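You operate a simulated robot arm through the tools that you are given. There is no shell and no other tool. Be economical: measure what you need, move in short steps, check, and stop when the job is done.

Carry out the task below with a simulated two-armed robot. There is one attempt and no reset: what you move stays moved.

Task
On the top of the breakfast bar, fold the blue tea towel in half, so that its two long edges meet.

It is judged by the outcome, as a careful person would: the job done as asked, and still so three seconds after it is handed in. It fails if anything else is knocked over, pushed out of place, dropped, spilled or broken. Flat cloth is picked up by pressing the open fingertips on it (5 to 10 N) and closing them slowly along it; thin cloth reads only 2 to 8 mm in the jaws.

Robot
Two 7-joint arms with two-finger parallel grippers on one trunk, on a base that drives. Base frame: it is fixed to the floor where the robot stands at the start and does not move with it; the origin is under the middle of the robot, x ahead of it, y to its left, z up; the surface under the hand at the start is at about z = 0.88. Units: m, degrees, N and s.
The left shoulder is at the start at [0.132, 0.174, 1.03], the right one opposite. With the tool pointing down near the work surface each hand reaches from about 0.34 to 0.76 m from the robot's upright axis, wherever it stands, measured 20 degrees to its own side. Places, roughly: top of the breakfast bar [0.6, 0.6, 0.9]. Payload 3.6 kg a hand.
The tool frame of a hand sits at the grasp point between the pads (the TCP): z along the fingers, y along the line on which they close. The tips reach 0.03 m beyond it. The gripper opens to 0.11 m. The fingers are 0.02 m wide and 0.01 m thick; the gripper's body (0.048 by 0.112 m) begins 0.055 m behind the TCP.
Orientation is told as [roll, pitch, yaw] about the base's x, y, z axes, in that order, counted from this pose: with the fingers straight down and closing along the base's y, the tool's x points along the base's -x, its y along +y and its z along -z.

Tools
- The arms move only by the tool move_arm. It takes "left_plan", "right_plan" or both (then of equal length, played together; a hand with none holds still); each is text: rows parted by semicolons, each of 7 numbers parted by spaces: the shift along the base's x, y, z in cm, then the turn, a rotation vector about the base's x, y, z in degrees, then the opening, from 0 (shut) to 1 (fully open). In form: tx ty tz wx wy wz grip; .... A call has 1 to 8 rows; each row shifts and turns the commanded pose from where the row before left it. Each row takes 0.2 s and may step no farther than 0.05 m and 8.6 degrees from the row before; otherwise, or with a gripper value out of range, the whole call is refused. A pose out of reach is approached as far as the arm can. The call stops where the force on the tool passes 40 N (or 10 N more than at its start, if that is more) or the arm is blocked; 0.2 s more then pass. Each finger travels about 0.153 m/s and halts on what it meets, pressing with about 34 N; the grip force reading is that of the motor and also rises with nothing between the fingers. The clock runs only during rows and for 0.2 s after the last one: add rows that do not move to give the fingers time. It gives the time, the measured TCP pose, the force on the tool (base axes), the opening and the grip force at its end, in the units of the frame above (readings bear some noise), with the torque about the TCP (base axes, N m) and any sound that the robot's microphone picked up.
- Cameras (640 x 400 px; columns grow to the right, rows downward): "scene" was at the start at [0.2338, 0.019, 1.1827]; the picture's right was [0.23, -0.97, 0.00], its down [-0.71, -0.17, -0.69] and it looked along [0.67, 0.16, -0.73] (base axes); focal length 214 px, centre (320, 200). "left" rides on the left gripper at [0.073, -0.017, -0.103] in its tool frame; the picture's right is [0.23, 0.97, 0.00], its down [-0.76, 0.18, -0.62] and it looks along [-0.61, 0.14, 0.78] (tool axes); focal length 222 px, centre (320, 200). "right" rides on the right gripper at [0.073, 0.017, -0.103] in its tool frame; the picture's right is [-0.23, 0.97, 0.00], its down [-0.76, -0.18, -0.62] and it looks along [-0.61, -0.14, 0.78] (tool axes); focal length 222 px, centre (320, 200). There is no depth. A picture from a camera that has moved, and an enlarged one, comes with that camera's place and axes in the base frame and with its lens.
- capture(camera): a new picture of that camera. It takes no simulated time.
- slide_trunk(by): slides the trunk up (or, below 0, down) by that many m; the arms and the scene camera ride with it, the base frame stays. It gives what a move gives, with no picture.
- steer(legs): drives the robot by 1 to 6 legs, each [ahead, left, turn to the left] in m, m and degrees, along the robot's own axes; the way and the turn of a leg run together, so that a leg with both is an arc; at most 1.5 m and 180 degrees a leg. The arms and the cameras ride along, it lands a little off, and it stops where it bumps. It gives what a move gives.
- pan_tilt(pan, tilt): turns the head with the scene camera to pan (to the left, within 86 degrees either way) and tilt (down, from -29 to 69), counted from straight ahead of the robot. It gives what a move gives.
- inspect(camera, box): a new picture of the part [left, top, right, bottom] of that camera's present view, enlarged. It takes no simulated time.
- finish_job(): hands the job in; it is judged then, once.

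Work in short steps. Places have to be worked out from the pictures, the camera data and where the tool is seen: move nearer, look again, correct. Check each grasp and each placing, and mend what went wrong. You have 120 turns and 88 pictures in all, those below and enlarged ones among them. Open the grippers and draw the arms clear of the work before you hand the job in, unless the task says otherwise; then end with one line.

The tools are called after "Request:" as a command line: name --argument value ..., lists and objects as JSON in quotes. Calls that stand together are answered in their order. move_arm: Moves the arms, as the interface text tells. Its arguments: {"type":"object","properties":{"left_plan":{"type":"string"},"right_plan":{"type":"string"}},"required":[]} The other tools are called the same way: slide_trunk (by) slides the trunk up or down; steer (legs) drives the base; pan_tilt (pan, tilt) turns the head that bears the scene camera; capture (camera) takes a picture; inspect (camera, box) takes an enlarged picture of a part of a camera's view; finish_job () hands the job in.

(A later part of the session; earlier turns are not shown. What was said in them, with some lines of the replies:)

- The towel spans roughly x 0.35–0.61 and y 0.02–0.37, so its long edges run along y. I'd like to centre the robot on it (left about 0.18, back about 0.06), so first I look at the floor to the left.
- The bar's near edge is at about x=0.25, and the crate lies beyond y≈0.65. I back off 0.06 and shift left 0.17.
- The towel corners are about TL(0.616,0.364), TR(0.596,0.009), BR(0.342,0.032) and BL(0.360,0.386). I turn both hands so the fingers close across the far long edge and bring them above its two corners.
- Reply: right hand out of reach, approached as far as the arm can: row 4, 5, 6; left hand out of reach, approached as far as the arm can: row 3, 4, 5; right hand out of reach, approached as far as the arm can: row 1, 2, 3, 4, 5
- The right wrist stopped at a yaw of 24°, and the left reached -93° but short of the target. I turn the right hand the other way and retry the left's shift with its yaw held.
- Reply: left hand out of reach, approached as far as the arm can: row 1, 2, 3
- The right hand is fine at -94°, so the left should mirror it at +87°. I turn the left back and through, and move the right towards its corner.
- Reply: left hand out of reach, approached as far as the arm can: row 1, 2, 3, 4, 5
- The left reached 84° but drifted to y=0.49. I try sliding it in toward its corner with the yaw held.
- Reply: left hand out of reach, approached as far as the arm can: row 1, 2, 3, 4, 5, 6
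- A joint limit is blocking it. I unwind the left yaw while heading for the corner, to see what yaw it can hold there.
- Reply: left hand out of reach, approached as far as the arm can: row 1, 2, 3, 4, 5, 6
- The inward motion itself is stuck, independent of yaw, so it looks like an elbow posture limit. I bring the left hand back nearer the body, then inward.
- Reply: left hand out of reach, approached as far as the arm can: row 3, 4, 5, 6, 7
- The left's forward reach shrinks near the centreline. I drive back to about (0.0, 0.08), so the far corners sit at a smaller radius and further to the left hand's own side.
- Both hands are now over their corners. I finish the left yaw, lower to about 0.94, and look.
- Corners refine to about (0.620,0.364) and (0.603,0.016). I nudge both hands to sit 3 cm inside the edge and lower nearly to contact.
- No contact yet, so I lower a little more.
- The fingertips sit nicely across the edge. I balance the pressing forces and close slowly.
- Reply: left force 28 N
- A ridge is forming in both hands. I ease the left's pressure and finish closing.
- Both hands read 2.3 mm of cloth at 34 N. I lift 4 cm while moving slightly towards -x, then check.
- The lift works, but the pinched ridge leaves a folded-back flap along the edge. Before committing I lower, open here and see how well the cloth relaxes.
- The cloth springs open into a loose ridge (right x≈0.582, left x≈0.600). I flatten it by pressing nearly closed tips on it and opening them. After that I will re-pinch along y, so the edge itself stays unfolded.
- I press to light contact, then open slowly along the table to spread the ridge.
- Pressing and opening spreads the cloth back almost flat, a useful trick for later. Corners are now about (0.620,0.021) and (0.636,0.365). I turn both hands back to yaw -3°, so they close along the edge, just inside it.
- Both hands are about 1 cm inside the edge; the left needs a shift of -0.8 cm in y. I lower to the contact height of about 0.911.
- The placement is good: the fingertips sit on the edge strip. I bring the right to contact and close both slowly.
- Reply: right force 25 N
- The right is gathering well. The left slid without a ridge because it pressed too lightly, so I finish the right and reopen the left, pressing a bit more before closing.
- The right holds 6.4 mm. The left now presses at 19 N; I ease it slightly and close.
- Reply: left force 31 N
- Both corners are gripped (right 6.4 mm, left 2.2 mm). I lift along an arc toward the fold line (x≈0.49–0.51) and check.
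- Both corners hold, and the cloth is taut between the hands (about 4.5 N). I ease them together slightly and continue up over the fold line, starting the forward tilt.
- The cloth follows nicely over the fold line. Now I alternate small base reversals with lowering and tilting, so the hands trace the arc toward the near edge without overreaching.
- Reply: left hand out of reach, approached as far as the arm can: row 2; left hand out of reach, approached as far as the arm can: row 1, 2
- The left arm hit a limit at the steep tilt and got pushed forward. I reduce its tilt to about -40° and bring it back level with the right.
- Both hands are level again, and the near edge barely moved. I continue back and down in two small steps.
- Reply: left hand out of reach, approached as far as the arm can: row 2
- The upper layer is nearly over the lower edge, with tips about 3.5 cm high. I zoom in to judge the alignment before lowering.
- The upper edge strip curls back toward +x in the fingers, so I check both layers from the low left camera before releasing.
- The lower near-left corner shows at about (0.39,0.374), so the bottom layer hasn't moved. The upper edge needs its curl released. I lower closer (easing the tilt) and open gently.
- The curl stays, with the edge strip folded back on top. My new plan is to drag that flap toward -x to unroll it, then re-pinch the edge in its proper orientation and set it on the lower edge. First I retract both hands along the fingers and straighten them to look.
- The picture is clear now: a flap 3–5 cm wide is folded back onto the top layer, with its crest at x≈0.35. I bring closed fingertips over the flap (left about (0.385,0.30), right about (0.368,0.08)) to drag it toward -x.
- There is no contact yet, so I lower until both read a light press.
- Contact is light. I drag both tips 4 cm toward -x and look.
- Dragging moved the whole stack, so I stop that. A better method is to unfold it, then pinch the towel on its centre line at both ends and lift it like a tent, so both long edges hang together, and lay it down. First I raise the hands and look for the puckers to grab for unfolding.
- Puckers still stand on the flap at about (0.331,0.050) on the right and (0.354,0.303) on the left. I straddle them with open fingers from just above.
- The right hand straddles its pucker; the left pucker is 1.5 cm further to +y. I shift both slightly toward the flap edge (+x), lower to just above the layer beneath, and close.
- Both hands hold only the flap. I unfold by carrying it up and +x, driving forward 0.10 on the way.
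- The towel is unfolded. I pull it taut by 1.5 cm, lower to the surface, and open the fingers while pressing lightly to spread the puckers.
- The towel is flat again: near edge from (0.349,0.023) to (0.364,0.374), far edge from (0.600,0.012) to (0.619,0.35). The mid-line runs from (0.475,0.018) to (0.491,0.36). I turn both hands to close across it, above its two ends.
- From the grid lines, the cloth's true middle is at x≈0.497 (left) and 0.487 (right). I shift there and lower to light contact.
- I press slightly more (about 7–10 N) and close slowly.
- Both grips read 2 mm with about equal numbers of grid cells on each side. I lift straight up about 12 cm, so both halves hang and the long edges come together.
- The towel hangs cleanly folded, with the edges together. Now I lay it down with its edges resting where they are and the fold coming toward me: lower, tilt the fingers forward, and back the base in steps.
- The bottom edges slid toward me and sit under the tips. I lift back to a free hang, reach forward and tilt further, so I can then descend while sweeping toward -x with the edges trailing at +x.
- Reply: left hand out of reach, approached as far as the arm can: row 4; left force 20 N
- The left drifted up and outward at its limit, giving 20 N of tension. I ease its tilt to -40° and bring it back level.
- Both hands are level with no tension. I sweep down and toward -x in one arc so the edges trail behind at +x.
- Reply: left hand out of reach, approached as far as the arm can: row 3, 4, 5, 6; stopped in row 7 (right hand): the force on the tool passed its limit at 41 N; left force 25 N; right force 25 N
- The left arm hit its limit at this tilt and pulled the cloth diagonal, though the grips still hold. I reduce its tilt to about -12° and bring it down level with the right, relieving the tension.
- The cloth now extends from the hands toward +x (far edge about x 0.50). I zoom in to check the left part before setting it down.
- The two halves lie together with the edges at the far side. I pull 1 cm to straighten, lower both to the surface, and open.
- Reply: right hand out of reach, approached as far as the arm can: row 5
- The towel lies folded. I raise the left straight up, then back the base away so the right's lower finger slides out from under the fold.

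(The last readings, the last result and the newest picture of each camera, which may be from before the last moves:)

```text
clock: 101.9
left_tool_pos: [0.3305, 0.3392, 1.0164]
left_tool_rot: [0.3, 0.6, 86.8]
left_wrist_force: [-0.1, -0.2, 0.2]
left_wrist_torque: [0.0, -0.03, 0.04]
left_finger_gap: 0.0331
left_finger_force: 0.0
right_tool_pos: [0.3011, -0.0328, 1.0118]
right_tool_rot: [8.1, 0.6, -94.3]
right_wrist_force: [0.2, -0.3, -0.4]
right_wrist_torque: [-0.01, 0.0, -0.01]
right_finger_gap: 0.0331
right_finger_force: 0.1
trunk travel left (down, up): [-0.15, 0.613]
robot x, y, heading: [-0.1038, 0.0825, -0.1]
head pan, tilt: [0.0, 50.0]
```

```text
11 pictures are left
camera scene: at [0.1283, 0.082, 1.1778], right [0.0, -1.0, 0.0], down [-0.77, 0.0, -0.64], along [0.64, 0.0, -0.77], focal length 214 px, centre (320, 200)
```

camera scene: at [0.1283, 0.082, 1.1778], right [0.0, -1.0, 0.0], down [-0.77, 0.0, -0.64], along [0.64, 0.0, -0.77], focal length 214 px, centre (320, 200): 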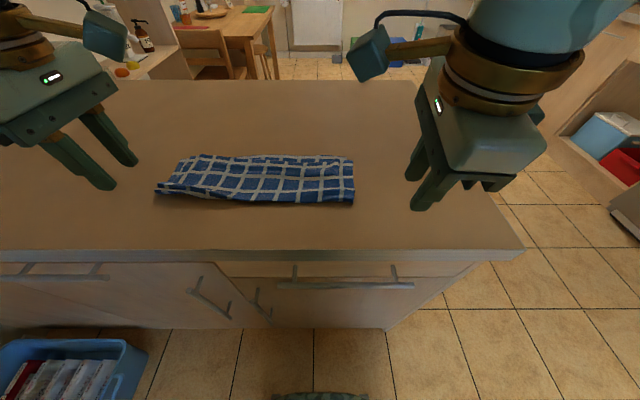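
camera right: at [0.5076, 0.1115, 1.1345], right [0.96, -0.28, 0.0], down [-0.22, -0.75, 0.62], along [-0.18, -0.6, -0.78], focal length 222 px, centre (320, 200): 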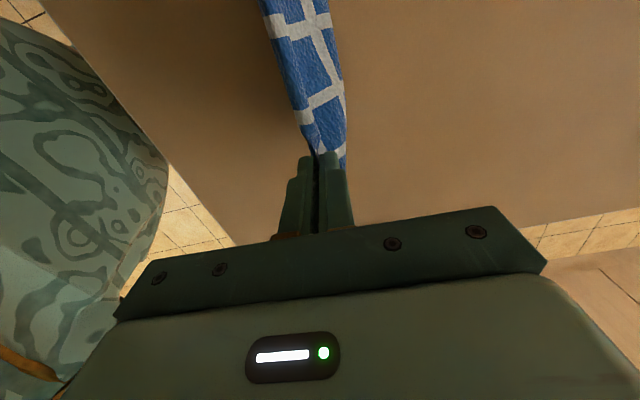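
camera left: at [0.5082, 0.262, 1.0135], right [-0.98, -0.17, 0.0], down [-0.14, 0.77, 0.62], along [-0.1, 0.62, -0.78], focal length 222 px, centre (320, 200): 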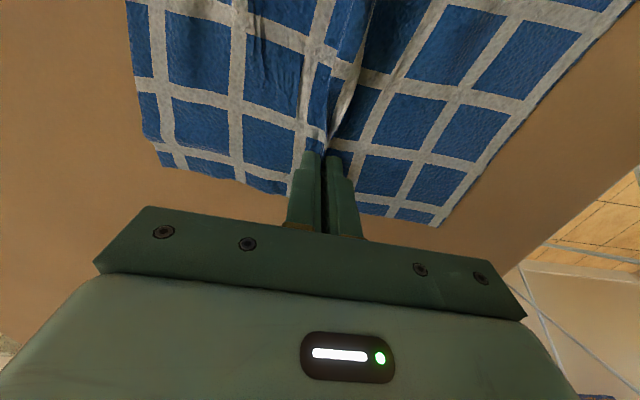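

Request:
inspect --camera "scene" --box '[145, 145, 369, 215]'

```text
2.86 times, centred on (257, 180) of scene
camera zoom: at [0.1283, 0.082, 1.1778], right [0.0, -1.0, 0.0], down [-0.77, 0.0, -0.64], along [0.64, 0.0, -0.77], focal length 613 px, centre (500, 257)
```

zoom: 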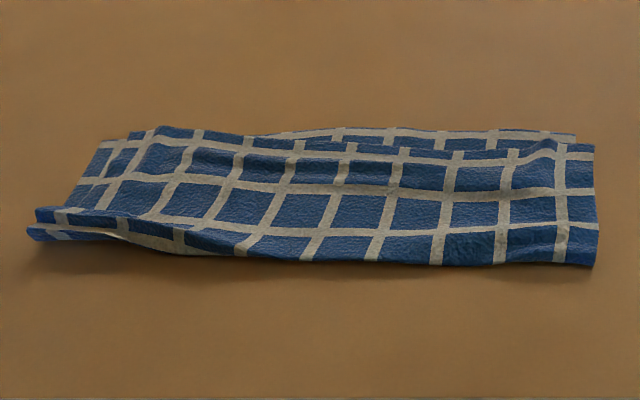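

It's a neat half fold, but the upper layer is slightly puckered, with its far edge about 2–3 cm short of the lower one. I smooth it with the spread trick: nearly closed tips pressed lightly on the top layer, then opened along x.

Request:
move_arm --left_plan "2.3 -1.1 0 0 0 0 0.07;2.3 -1.1 -1.5 0 0 0 0.07;2.3 -1.1 -2 0 0 0 0.07;2.3 -1.1 -2.5 0 0 0 0.07;2.3 -1 -2.5 0 0 0 0.07;0 0 -0.5 0 0 0 0.07;0 0 0 0 0 0 0.07" --right_plan "2.8 2.2 0 0 8 0 0.07;2.8 2.2 -1.5 0 0 0 0.07;2.8 2.2 -2 0 0 0 0.07;2.8 2.2 -2.5 0 0 0 0.07;2.7 2 -2 0 0 0 0.07;0 0 -0.6 0 0 0 0.07;0 0 0 0 0 0 0.07"

Request:
move_arm --left_plan "0 0 -0.6 0 0 0 0.07;0 0 -0.3 0 0 0 0.07;0 0 0 0 0 0 0.07" --right_plan "0 0 -0.6 0 0 0 0.07;0 0 -0.3 0 0 0 0.07;0 0 0 0 0 0 0.07"

```text
clock: 103.5
left_tool_pos: [0.4464, 0.2837, 0.9265]
left_tool_rot: [0.2, 0.6, 86.8]
left_wrist_force: [-0.2, -0.7, -0.5]
left_wrist_torque: [0.03, -0.02, 0.0]
left_finger_gap: 0.0077
left_finger_force: 0.0
right_tool_pos: [0.4395, 0.0747, 0.9247]
right_tool_rot: [0.3, -0.2, -94.4]
right_wrist_force: [0.0, 0.1, 0.0]
right_wrist_torque: [0.05, -0.01, 0.03]
right_finger_gap: 0.0077
right_finger_force: 0.0
trunk travel left (down, up): [-0.15, 0.613]
robot x, y, heading: [-0.1101, 0.0837, -0.0]
head pan, tilt: [0.0, 50.0]
```

```text
clock: 104.3
left_tool_pos: [0.4452, 0.2851, 0.9174]
left_tool_rot: [0.3, 0.6, 86.8]
left_wrist_force: [-0.3, 0.0, -0.6]
left_wrist_torque: [0.02, 0.01, 0.03]
left_finger_gap: 0.0077
left_finger_force: 0.1
right_tool_pos: [0.4393, 0.0735, 0.9167]
right_tool_rot: [0.3, 0.0, -94.4]
right_wrist_force: [0.5, 0.2, -0.3]
right_wrist_torque: [0.0, 0.0, 0.01]
right_finger_gap: 0.0077
right_finger_force: 0.1
trunk travel left (down, up): [-0.15, 0.613]
robot x, y, heading: [-0.1054, 0.0809, 0.1]
head pan, tilt: [0.0, 50.0]
```

Contact should come near 0.912. I press to it and open slowly.

Request:
move_arm --left_plan "0 0 -0.5 0 0 0 0.07;0 0 0 0 0 0 0.13;0 0 0 0 0 0 0.19;0 0 0 0 0 0 0.25;0 0 0 0 0 0 0.31;0 0 0 0 0 0 0.37;0 0 0 0 0 0 0.43;0 0 0 0 0 0 0.5" --right_plan "0 0 -0.45 0 0 0 0.07;0 0 0 0 0 0 0.13;0 0 0 0 0 0 0.19;0 0 0 0 0 0 0.25;0 0 0 0 0 0 0.31;0 0 0 0 0 0 0.37;0 0 0 0 0 0 0.43;0 0 0 0 0 0 0.5"

Request:
move_arm --left_plan "0 0 2 0 0 0 0.5;0 3 4 0 0 0 0.3;0 4 3 0 0 0 0.07" --right_plan "0 0 2 0 0 0 0.5;0 -4 3 0 0 0 0.3;0 -5 0 0 0 0 0.07"

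Request:
inspect --camera "scene" --box '[145, 145, 369, 215]'

```text
clock: 106.1
left_tool_pos: [0.4459, 0.2838, 0.913]
left_tool_rot: [0.2, 0.5, 86.9]
left_wrist_force: [0.1, -0.1, -0.1]
left_wrist_torque: [0.0, -0.02, 0.01]
left_finger_gap: 0.0552
left_finger_force: 0.1
right_tool_pos: [0.4388, 0.0749, 0.913]
right_tool_rot: [0.3, 0.0, -94.4]
right_wrist_force: [-0.1, -0.9, 3.8]
right_wrist_torque: [-0.04, 0.03, 0.0]
right_finger_gap: 0.0542
right_finger_force: 0.1
trunk travel left (down, up): [-0.15, 0.613]
robot x, y, heading: [-0.1051, 0.0783, 0.1]
head pan, tilt: [0.0, 50.0]
```

```text
clock: 106.9
left_tool_pos: [0.443, 0.3543, 1.0025]
left_tool_rot: [0.1, 0.6, 86.8]
left_wrist_force: [-0.2, -1.1, 0.1]
left_wrist_torque: [0.03, -0.02, -0.02]
left_finger_gap: 0.0077
left_finger_force: 0.1
right_tool_pos: [0.4386, -0.0158, 0.9621]
right_tool_rot: [0.4, 0.1, -94.4]
right_wrist_force: [0.2, -0.2, 0.0]
right_wrist_torque: [0.04, 0.03, 0.0]
right_finger_gap: 0.0082
right_finger_force: 0.0
trunk travel left (down, up): [-0.15, 0.613]
robot x, y, heading: [-0.1019, 0.0786, -0.3]
head pan, tilt: [0.0, 50.0]
```

```text
2.86 times, centred on (257, 180) of scene
camera zoom: at [0.1275, 0.0812, 1.178], right [0.0, -1.0, 0.0], down [-0.77, 0.0, -0.64], along [0.64, 0.0, -0.77], focal length 613 px, centre (500, 257)
```

zoom: 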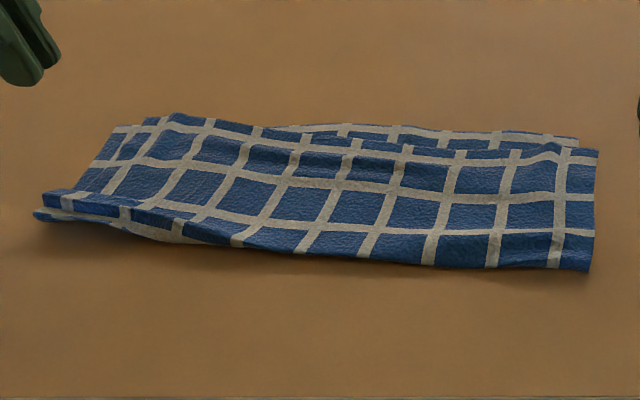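

The right side has smoothed out. A ridge remains in the middle of the top layer (about (0.447,0.19)), so I spread it there with the right hand, pressing slightly more.

Request:
move_arm --right_plan "0.3 4.6 0 0 0 0 0.07;0.3 4.6 0 0 0 0 0.07;0.3 4.6 -1 0 0 0 0.07;0.3 4.6 -1.5 0 0 0 0.07;0 0 -1.5 0 0 0 0.07;0 0 -0.9 0 0 0 0.07;0 0 0 0 0 0 0.07"

Request:
move_arm --right_plan "0 0 -0.1 0 0 0 0.07;0 0 0 0 0 0 0.13;0 0 0 0 0 0 0.19;0 0 0 0 0 0 0.25;0 0 0 0 0 0 0.31;0 0 0 0 0 0 0.37;0 0 0 0 0 0 0.43;0 0 0 0 0 0 0.5"

Request:
move_arm --right_plan "0 0 2 0 0 0 0.5;0 -4 3 0 0 0 0.3;0 -5 0 0 0 0 0.07;0 -5 0 0 0 0 0.07;0 -4 0 0 0 0 0.07"

Request:
inspect --camera "scene" --box '[145, 145, 369, 215]'

```text
clock: 108.5
left_tool_pos: [0.4436, 0.356, 1.0018]
left_tool_rot: [0.2, 0.5, 86.7]
left_wrist_force: [-0.8, 0.0, 1.5]
left_wrist_torque: [-0.01, -0.01, -0.02]
left_finger_gap: 0.0078
left_finger_force: 0.1
right_tool_pos: [0.452, 0.1691, 0.9141]
right_tool_rot: [0.2, 0.0, -94.5]
right_wrist_force: [1.0, -0.2, 0.1]
right_wrist_torque: [0.01, 0.03, -0.01]
right_finger_gap: 0.0079
right_finger_force: 0.1
trunk travel left (down, up): [-0.15, 0.613]
robot x, y, heading: [-0.1059, 0.0831, -0.4]
head pan, tilt: [0.0, 50.0]
```

```text
clock: 110.3
left_tool_pos: [0.4436, 0.3548, 1.0026]
left_tool_rot: [0.3, 0.5, 86.7]
left_wrist_force: [-0.5, 0.7, -0.3]
left_wrist_torque: [-0.02, 0.02, 0.0]
left_finger_gap: 0.0077
left_finger_force: 0.0
right_tool_pos: [0.4513, 0.1688, 0.912]
right_tool_rot: [0.4, 0.0, -94.5]
right_wrist_force: [0.1, -0.2, 2.3]
right_wrist_torque: [0.01, -0.02, 0.01]
right_finger_gap: 0.0542
right_finger_force: 0.0
trunk travel left (down, up): [-0.15, 0.613]
robot x, y, heading: [-0.1079, 0.0802, -0.2]
head pan, tilt: [0.0, 50.0]
```

```text
clock: 111.5
left_tool_pos: [0.4452, 0.3548, 1.0013]
left_tool_rot: [0.2, 0.5, 86.8]
left_wrist_force: [0.3, -0.2, -0.9]
left_wrist_torque: [0.02, 0.0, 0.02]
left_finger_gap: 0.0077
left_finger_force: 0.0
right_tool_pos: [0.452, -0.0127, 0.9608]
right_tool_rot: [0.3, 0.0, -94.4]
right_wrist_force: [-0.5, 0.2, 0.3]
right_wrist_torque: [0.0, -0.01, 0.01]
right_finger_gap: 0.0077
right_finger_force: 0.1
trunk travel left (down, up): [-0.15, 0.613]
robot x, y, heading: [-0.1055, 0.0802, -0.0]
head pan, tilt: [0.0, 50.0]
```

```text
2.86 times, centred on (257, 180) of scene
camera zoom: at [0.1278, 0.0812, 1.1779], right [0.0, -1.0, 0.0], down [-0.77, 0.0, -0.64], along [0.64, 0.0, -0.77], focal length 613 px, centre (500, 257)
```

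zoom: 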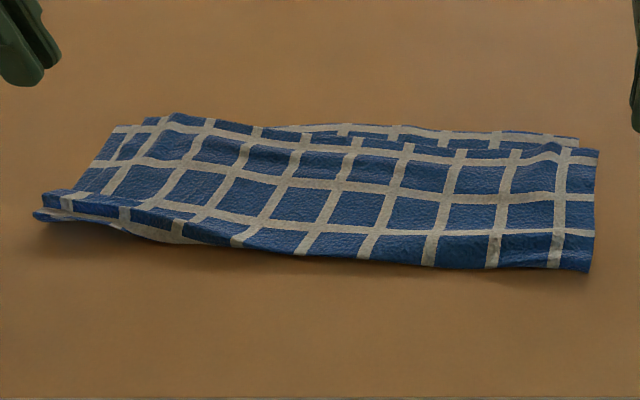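

That looks much flatter. I check the remaining offset between the two far edges from the right hand camera.

Request:
move_arm --right_plan "1 4 1.5 0 0 0 0.07;1 4 1.5 0 0 0 0.07;0 3 0 0 0 0 0.07"

Request:
capture --camera "right"

```text
clock: 112.3
left_tool_pos: [0.4447, 0.3545, 1.0006]
left_tool_rot: [0.3, 0.6, 86.8]
left_wrist_force: [-0.1, 0.0, 1.1]
left_wrist_torque: [0.0, 0.02, -0.04]
left_finger_gap: 0.0075
left_finger_force: 0.0
right_tool_pos: [0.4719, 0.0984, 0.9922]
right_tool_rot: [0.3, 0.0, -94.4]
right_wrist_force: [0.1, 0.1, 0.7]
right_wrist_torque: [-0.01, -0.02, 0.0]
right_finger_gap: 0.0073
right_finger_force: 0.2
trunk travel left (down, up): [-0.15, 0.613]
robot x, y, heading: [-0.1068, 0.081, -0.2]
head pan, tilt: [0.0, 50.0]
```

```text
7 pictures are left
camera right: at [0.4947, 0.1701, 1.0959], right [0.95, -0.3, 0.01], down [-0.24, -0.75, 0.62], along [-0.18, -0.6, -0.78], focal length 222 px, centre (320, 200)
```

right: 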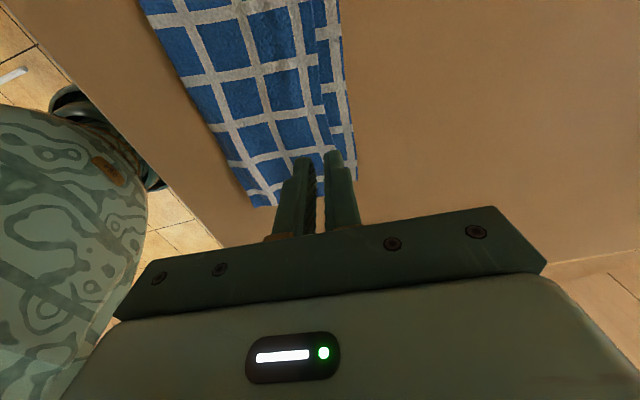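

The upper edge sits about 2 cm short on the right half. I zoom in to locate both edges precisely for a gentle shear correction.

Request:
inspect --camera "right" --box '[200, 0, 440, 180]'

```text
2.22 times, centred on (320, 90) of right
camera zoom: at [0.4947, 0.1701, 1.0959], right [0.95, -0.3, 0.01], down [-0.24, -0.75, 0.62], along [-0.18, -0.6, -0.78], focal length 494 px, centre (320, 444)
```

zoom: 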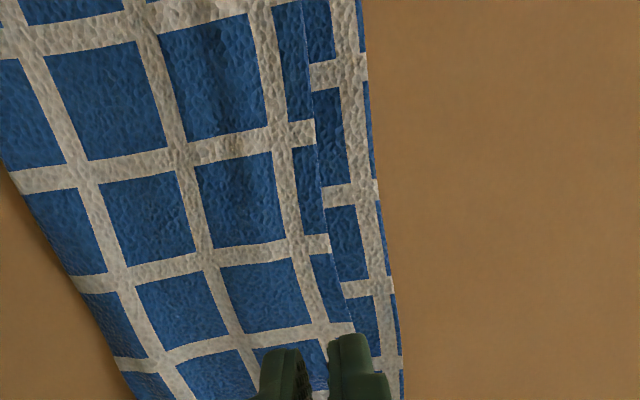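

The offset is a uniform 2 cm on the right half (upper edge x≈0.483, lower edge x≈0.505 at y≈0.1). I place one fingertip on the exposed lower strip and one on the upper layer, press lightly and close them 1.2 cm to shear the edges together.

Request:
move_arm --right_plan "1.1 0 -2 0 0 0 0.2;0 0 -2.5 0 0 0 0.2;0 0 -2.2 0 0 0 0.2;0 0 -1.2 0 0 0 0.2;0 0 0 0 0 0 0.2"

Request:
move_arm --right_plan "0 0 -0.18 0 0 0 0.2;0 0 0 0 0 0 0.17;0 0 0 0 0 0 0.14;0 0 0 0 0 0 0.11;0 0 0 0 0 0 0.09;0 0 0 0 0 0 0.09"

Request:
inspect --camera "right" --box '[200, 0, 440, 180]'

```text
clock: 113.5
left_tool_pos: [0.4445, 0.3552, 1.0014]
left_tool_rot: [0.2, 0.5, 86.8]
left_wrist_force: [-0.3, -0.4, -0.3]
left_wrist_torque: [-0.02, -0.02, 0.02]
left_finger_gap: 0.0079
left_finger_force: 0.0
right_tool_pos: [0.4823, 0.0984, 0.9129]
right_tool_rot: [0.3, 0.0, -94.5]
right_wrist_force: [0.8, 0.1, 0.6]
right_wrist_torque: [0.03, 0.0, 0.02]
right_finger_gap: 0.0217
right_finger_force: 0.0
trunk travel left (down, up): [-0.15, 0.613]
robot x, y, heading: [-0.1057, 0.0794, 0.3]
head pan, tilt: [0.0, 50.0]
```

```text
clock: 114.9
left_tool_pos: [0.4431, 0.355, 1.0011]
left_tool_rot: [0.2, 0.5, 86.9]
left_wrist_force: [-0.1, 0.8, 0.1]
left_wrist_torque: [-0.03, 0.02, -0.01]
left_finger_gap: 0.0078
left_finger_force: 0.0
right_tool_pos: [0.4824, 0.0988, 0.9125]
right_tool_rot: [0.4, 0.1, -94.3]
right_wrist_force: [0.6, -0.4, 7.0]
right_wrist_torque: [0.05, 0.02, 0.02]
right_finger_gap: 0.0092
right_finger_force: 0.0
trunk travel left (down, up): [-0.15, 0.613]
robot x, y, heading: [-0.102, 0.0819, 0.3]
head pan, tilt: [0.0, 50.0]
```

```text
2.22 times, centred on (320, 90) of right
camera zoom: at [0.504, 0.1696, 1.0155], right [0.95, -0.3, 0.01], down [-0.24, -0.75, 0.62], along [-0.18, -0.59, -0.78], focal length 494 px, centre (320, 444)
```

zoom: 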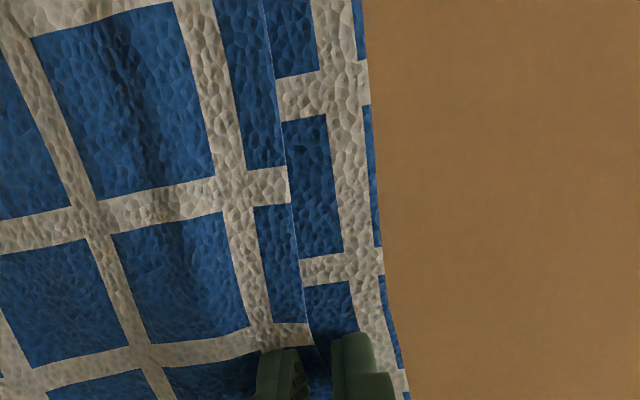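

The fingers mostly slid over the cloth. I retry once with a firmer press and a wider start.

Request:
move_arm --right_plan "-0.2 0 0.6 0 0 0 0.24;0 0 0 0 0 0 0.24;0 0 -0.75 0 0 0 0.24;0 0 -0.08 0 0 0 0.24;0 0 0 0 0 0 0.2;0 0 0 0 0 0 0.16;0 0 0 0 0 0 0.12;0 0 0 0 0 0 0.09"

Request:
inspect --camera "right" --box '[200, 0, 440, 180]'

```text
clock: 116.7
left_tool_pos: [0.4416, 0.3547, 1.0018]
left_tool_rot: [0.1, 0.4, 86.8]
left_wrist_force: [-0.3, 0.9, -0.4]
left_wrist_torque: [0.03, 0.0, 0.0]
left_finger_gap: 0.0079
left_finger_force: 0.0
right_tool_pos: [0.4793, 0.0986, 0.9125]
right_tool_rot: [0.5, 0.1, -94.4]
right_wrist_force: [1.9, 1.3, 32.7]
right_wrist_torque: [0.07, 0.21, 0.02]
right_finger_gap: 0.0091
right_finger_force: 0.0
trunk travel left (down, up): [-0.15, 0.613]
robot x, y, heading: [-0.1084, 0.0829, -0.0]
head pan, tilt: [0.0, 50.0]
```

```text
2.22 times, centred on (320, 90) of right
camera zoom: at [0.5003, 0.1699, 1.0154], right [0.95, -0.3, 0.01], down [-0.24, -0.75, 0.62], along [-0.18, -0.59, -0.78], focal length 494 px, centre (320, 444)
```

zoom: 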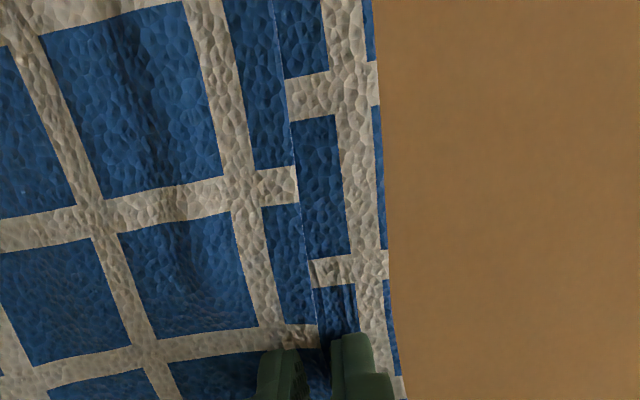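

The remaining mismatch is small (aligned at the left, about 1.5–2 cm at the right), and pushing harder risks wrinkling the towel. I lift off gently and draw both arms clear.

Request:
move_arm --right_plan "0 0 0.3 0 0 0 0.12;0 0 2 0 0 0 0.15;0 -3 4 0 0 0 0.2;0 -4 2 0 0 0 0.4;-1 -4 1 0 0 0 0.6;-1 -4 0 0 0 0 0.6;0 -3 0 0 0 0 0.6" --left_plan "0 0 1 0 0 0 0.07;0 2 1 0 0 0 0.2;0 3 0 0 0 0 0.3;0 3 0 0 0 0 0.5;-1 3 0 0 0 0 0.6;-1 2 0 0 0 0 0.6;0 0 0 0 0 0 0.6"

Request:
inspect --camera "scene" --box '[145, 145, 369, 215]'

```text
clock: 118.3
left_tool_pos: [0.4243, 0.4833, 1.0226]
left_tool_rot: [0.1, 0.5, 86.8]
left_wrist_force: [-0.2, 0.3, 0.7]
left_wrist_torque: [0.0, 0.03, 0.01]
left_finger_gap: 0.0659
left_finger_force: 0.1
right_tool_pos: [0.4602, -0.0814, 1.0014]
right_tool_rot: [0.3, 0.0, -94.3]
right_wrist_force: [0.1, 0.0, -0.4]
right_wrist_torque: [0.04, -0.01, -0.02]
right_finger_gap: 0.066
right_finger_force: 0.0
trunk travel left (down, up): [-0.15, 0.613]
robot x, y, heading: [-0.1053, 0.0787, 0.3]
head pan, tilt: [0.0, 50.0]
```

```text
2.86 times, centred on (257, 180) of scene
camera zoom: at [0.1279, 0.0812, 1.1779], right [0.0, -1.0, 0.0], down [-0.77, 0.0, -0.64], along [0.64, 0.0, -0.77], focal length 613 px, centre (500, 257)
```

zoom: 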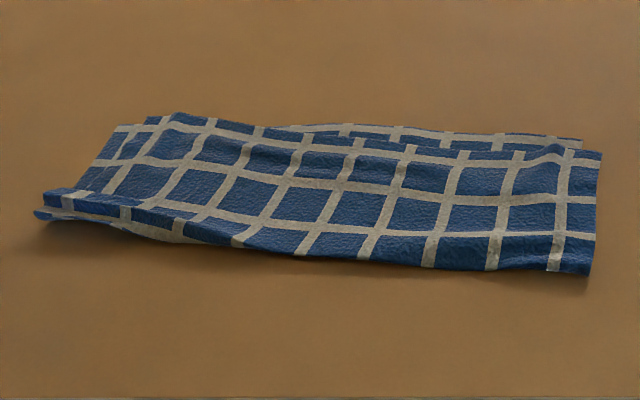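

Two soft bumps still hold slack in the upper layer (left about (0.452,0.245), right about (0.455,0.045)). One more press-and-spread round there should carry the upper edge further toward the lower one.

Request:
move_arm --left_plan "0.6 -4.7 0 0 0 0 0.3;0.6 -4.7 0 0 0 0 0.07;0.6 -4.7 0 0 0 0 0.07;0.5 -4.7 -1 0 0 0 0.07;0.5 -4.7 -1.5 0 0 0 0.07;0 0 -3.5 0 0 0 0.07;0 0 -3.5 0 0 0 0.07;0 0 -1 0 0 0 0.07" --right_plan "0 2.6 0 0 0 0 0.3;0 2.5 0 0 0 0 0.07;0 2.5 0 0 0 0 0.07;0 2.5 -0.5 0 0 0 0.07;-0.4 2.5 -1 0 0 0 0.07;0 0 -3 0 0 0 0.07;0 0 -3 0 0 0 0.07;0 0 -1 0 0 0 0.07"

Request:
move_arm --left_plan "0 0 -0.5 0 0 0 0.07;0 0 0 0 0 0 0.07" --right_plan "0 0 -0.4 0 0 0 0.07;0 0 0 0 0 0 0.07"

```text
clock: 120.1
left_tool_pos: [0.4493, 0.2575, 0.9156]
left_tool_rot: [0.3, 0.5, 86.8]
left_wrist_force: [-0.2, 0.4, 0.7]
left_wrist_torque: [0.01, -0.05, 0.03]
left_finger_gap: 0.0078
left_finger_force: 0.1
left hand out of reach, approached as far as the arm can: row 5
right_tool_pos: [0.4566, 0.0458, 0.9162]
right_tool_rot: [0.3, 0.0, -94.4]
right_wrist_force: [-0.3, 0.0, 0.4]
right_wrist_torque: [0.03, -0.03, -0.01]
right_finger_gap: 0.0078
right_finger_force: 0.1
trunk travel left (down, up): [-0.15, 0.613]
robot x, y, heading: [-0.1047, 0.0808, -0.2]
head pan, tilt: [0.0, 50.0]
```

```text
clock: 120.7
left_tool_pos: [0.4498, 0.2568, 0.9122]
left_tool_rot: [0.0, 0.6, 86.7]
left_wrist_force: [1.6, 1.2, 8.1]
left_wrist_torque: [0.03, -0.04, 0.02]
left_finger_gap: 0.0078
left_finger_force: 0.1
right_tool_pos: [0.4561, 0.044, 0.913]
right_tool_rot: [0.4, 0.0, -94.5]
right_wrist_force: [-0.4, 0.4, -0.5]
right_wrist_torque: [0.02, 0.0, 0.05]
right_finger_gap: 0.0077
right_finger_force: 0.0
trunk travel left (down, up): [-0.15, 0.613]
robot x, y, heading: [-0.1054, 0.0828, 0.0]
head pan, tilt: [0.0, 50.0]
```

The left presses at 8 N. I bring the right to contact and open, moving the hands along so the inner finger anchors and the outer finger strokes toward the edge.

Request:
move_arm --left_plan "0 0 0 0 0 0 0.07;0.33 0 0 0 0 0 0.13;0.33 0 0 0 0 0 0.19;0.33 0 0 0 0 0 0.25;0.33 0 0 0 0 0 0.31;0.33 0 0 0 0 0 0.37" --right_plan "0 0 -0.18 0 0 0 0.07;0.33 0 0 0 0 0 0.13;0.33 0 0 0 0 0 0.19;0.33 0 0 0 0 0 0.25;0.33 0 0 0 0 0 0.31;0.33 0 0 0 0 0 0.37"

Request:
move_arm --left_plan "0 0 2 0 0 0 0.37;0 3 4 0 0 0 0.4;0 4 3 0 0 0 0.5;0 4.5 0 0 0 0 0.6;-1 4.5 0 0 0 0 0.6;-1 4 0 0 0 0 0.6" --right_plan "0 0 2 0 0 0 0.37;0 -3 4 0 0 0 0.4;0 -4 3 0 0 0 0.5;0 -4.5 0 0 0 0 0.6;-1 -4.5 0 0 0 0 0.6;-1 -4 0 0 0 0 0.6"

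Request:
inspect --camera "scene" --box '[145, 145, 369, 215]'

```text
clock: 122.1
left_tool_pos: [0.4664, 0.2578, 0.9121]
left_tool_rot: [0.2, 0.4, 86.8]
left_wrist_force: [-3.1, -0.7, 11.8]
left_wrist_torque: [-0.01, 0.02, 0.01]
left_finger_gap: 0.0372
left_finger_force: 0.0
right_tool_pos: [0.4732, 0.0447, 0.9122]
right_tool_rot: [0.5, 0.0, -94.4]
right_wrist_force: [-2.1, 0.1, 4.6]
right_wrist_torque: [0.01, 0.17, 0.02]
right_finger_gap: 0.041
right_finger_force: 0.8
trunk travel left (down, up): [-0.15, 0.613]
robot x, y, heading: [-0.1044, 0.0839, 0.1]
head pan, tilt: [0.0, 50.0]
```

```text
clock: 123.5
left_tool_pos: [0.447, 0.4571, 1.0017]
left_tool_rot: [0.2, 0.6, 86.8]
left_wrist_force: [0.9, 0.2, 0.4]
left_wrist_torque: [0.02, 0.0, -0.03]
left_finger_gap: 0.0661
left_finger_force: 0.1
right_tool_pos: [0.4521, -0.156, 1.0009]
right_tool_rot: [0.4, 0.1, -94.2]
right_wrist_force: [0.4, 0.0, 0.0]
right_wrist_torque: [0.0, 0.0, -0.02]
right_finger_gap: 0.066
right_finger_force: 0.1
trunk travel left (down, up): [-0.15, 0.613]
robot x, y, heading: [-0.1073, 0.0812, 0.1]
head pan, tilt: [0.0, 50.0]
```

```text
2.86 times, centred on (257, 180) of scene
camera zoom: at [0.1274, 0.0815, 1.178], right [0.0, -1.0, 0.0], down [-0.77, 0.0, -0.64], along [0.64, 0.0, -0.77], focal length 613 px, centre (500, 257)
```

zoom: 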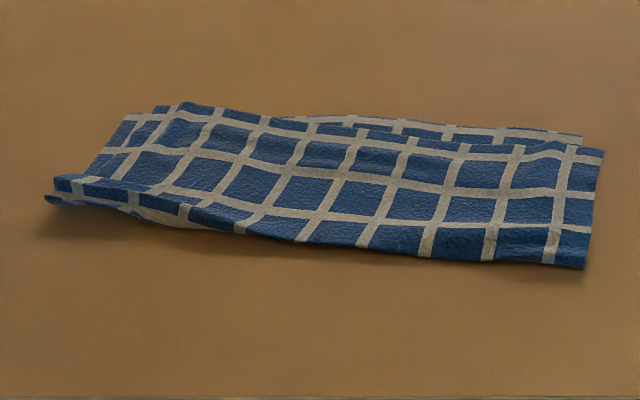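

The towel lies flat and folded in half. The long edges lie together along the far side to within about 2 cm at the right, the grippers are open and clear, and nothing else was touched. I hand the job in.

Request:
finish_job

```text
The job is handed in.
```

I folded the blue tea towel in half on the breakfast bar and handed it in, but its two long edges don't meet exactly. They look aligned at the left end, and the top layer falls about 2 cm short over the right half. The left end of the fold is also slightly raised, and the top layer has a few soft bumps. The arms are clear with the grippers open, and nothing else on the bar was touched.
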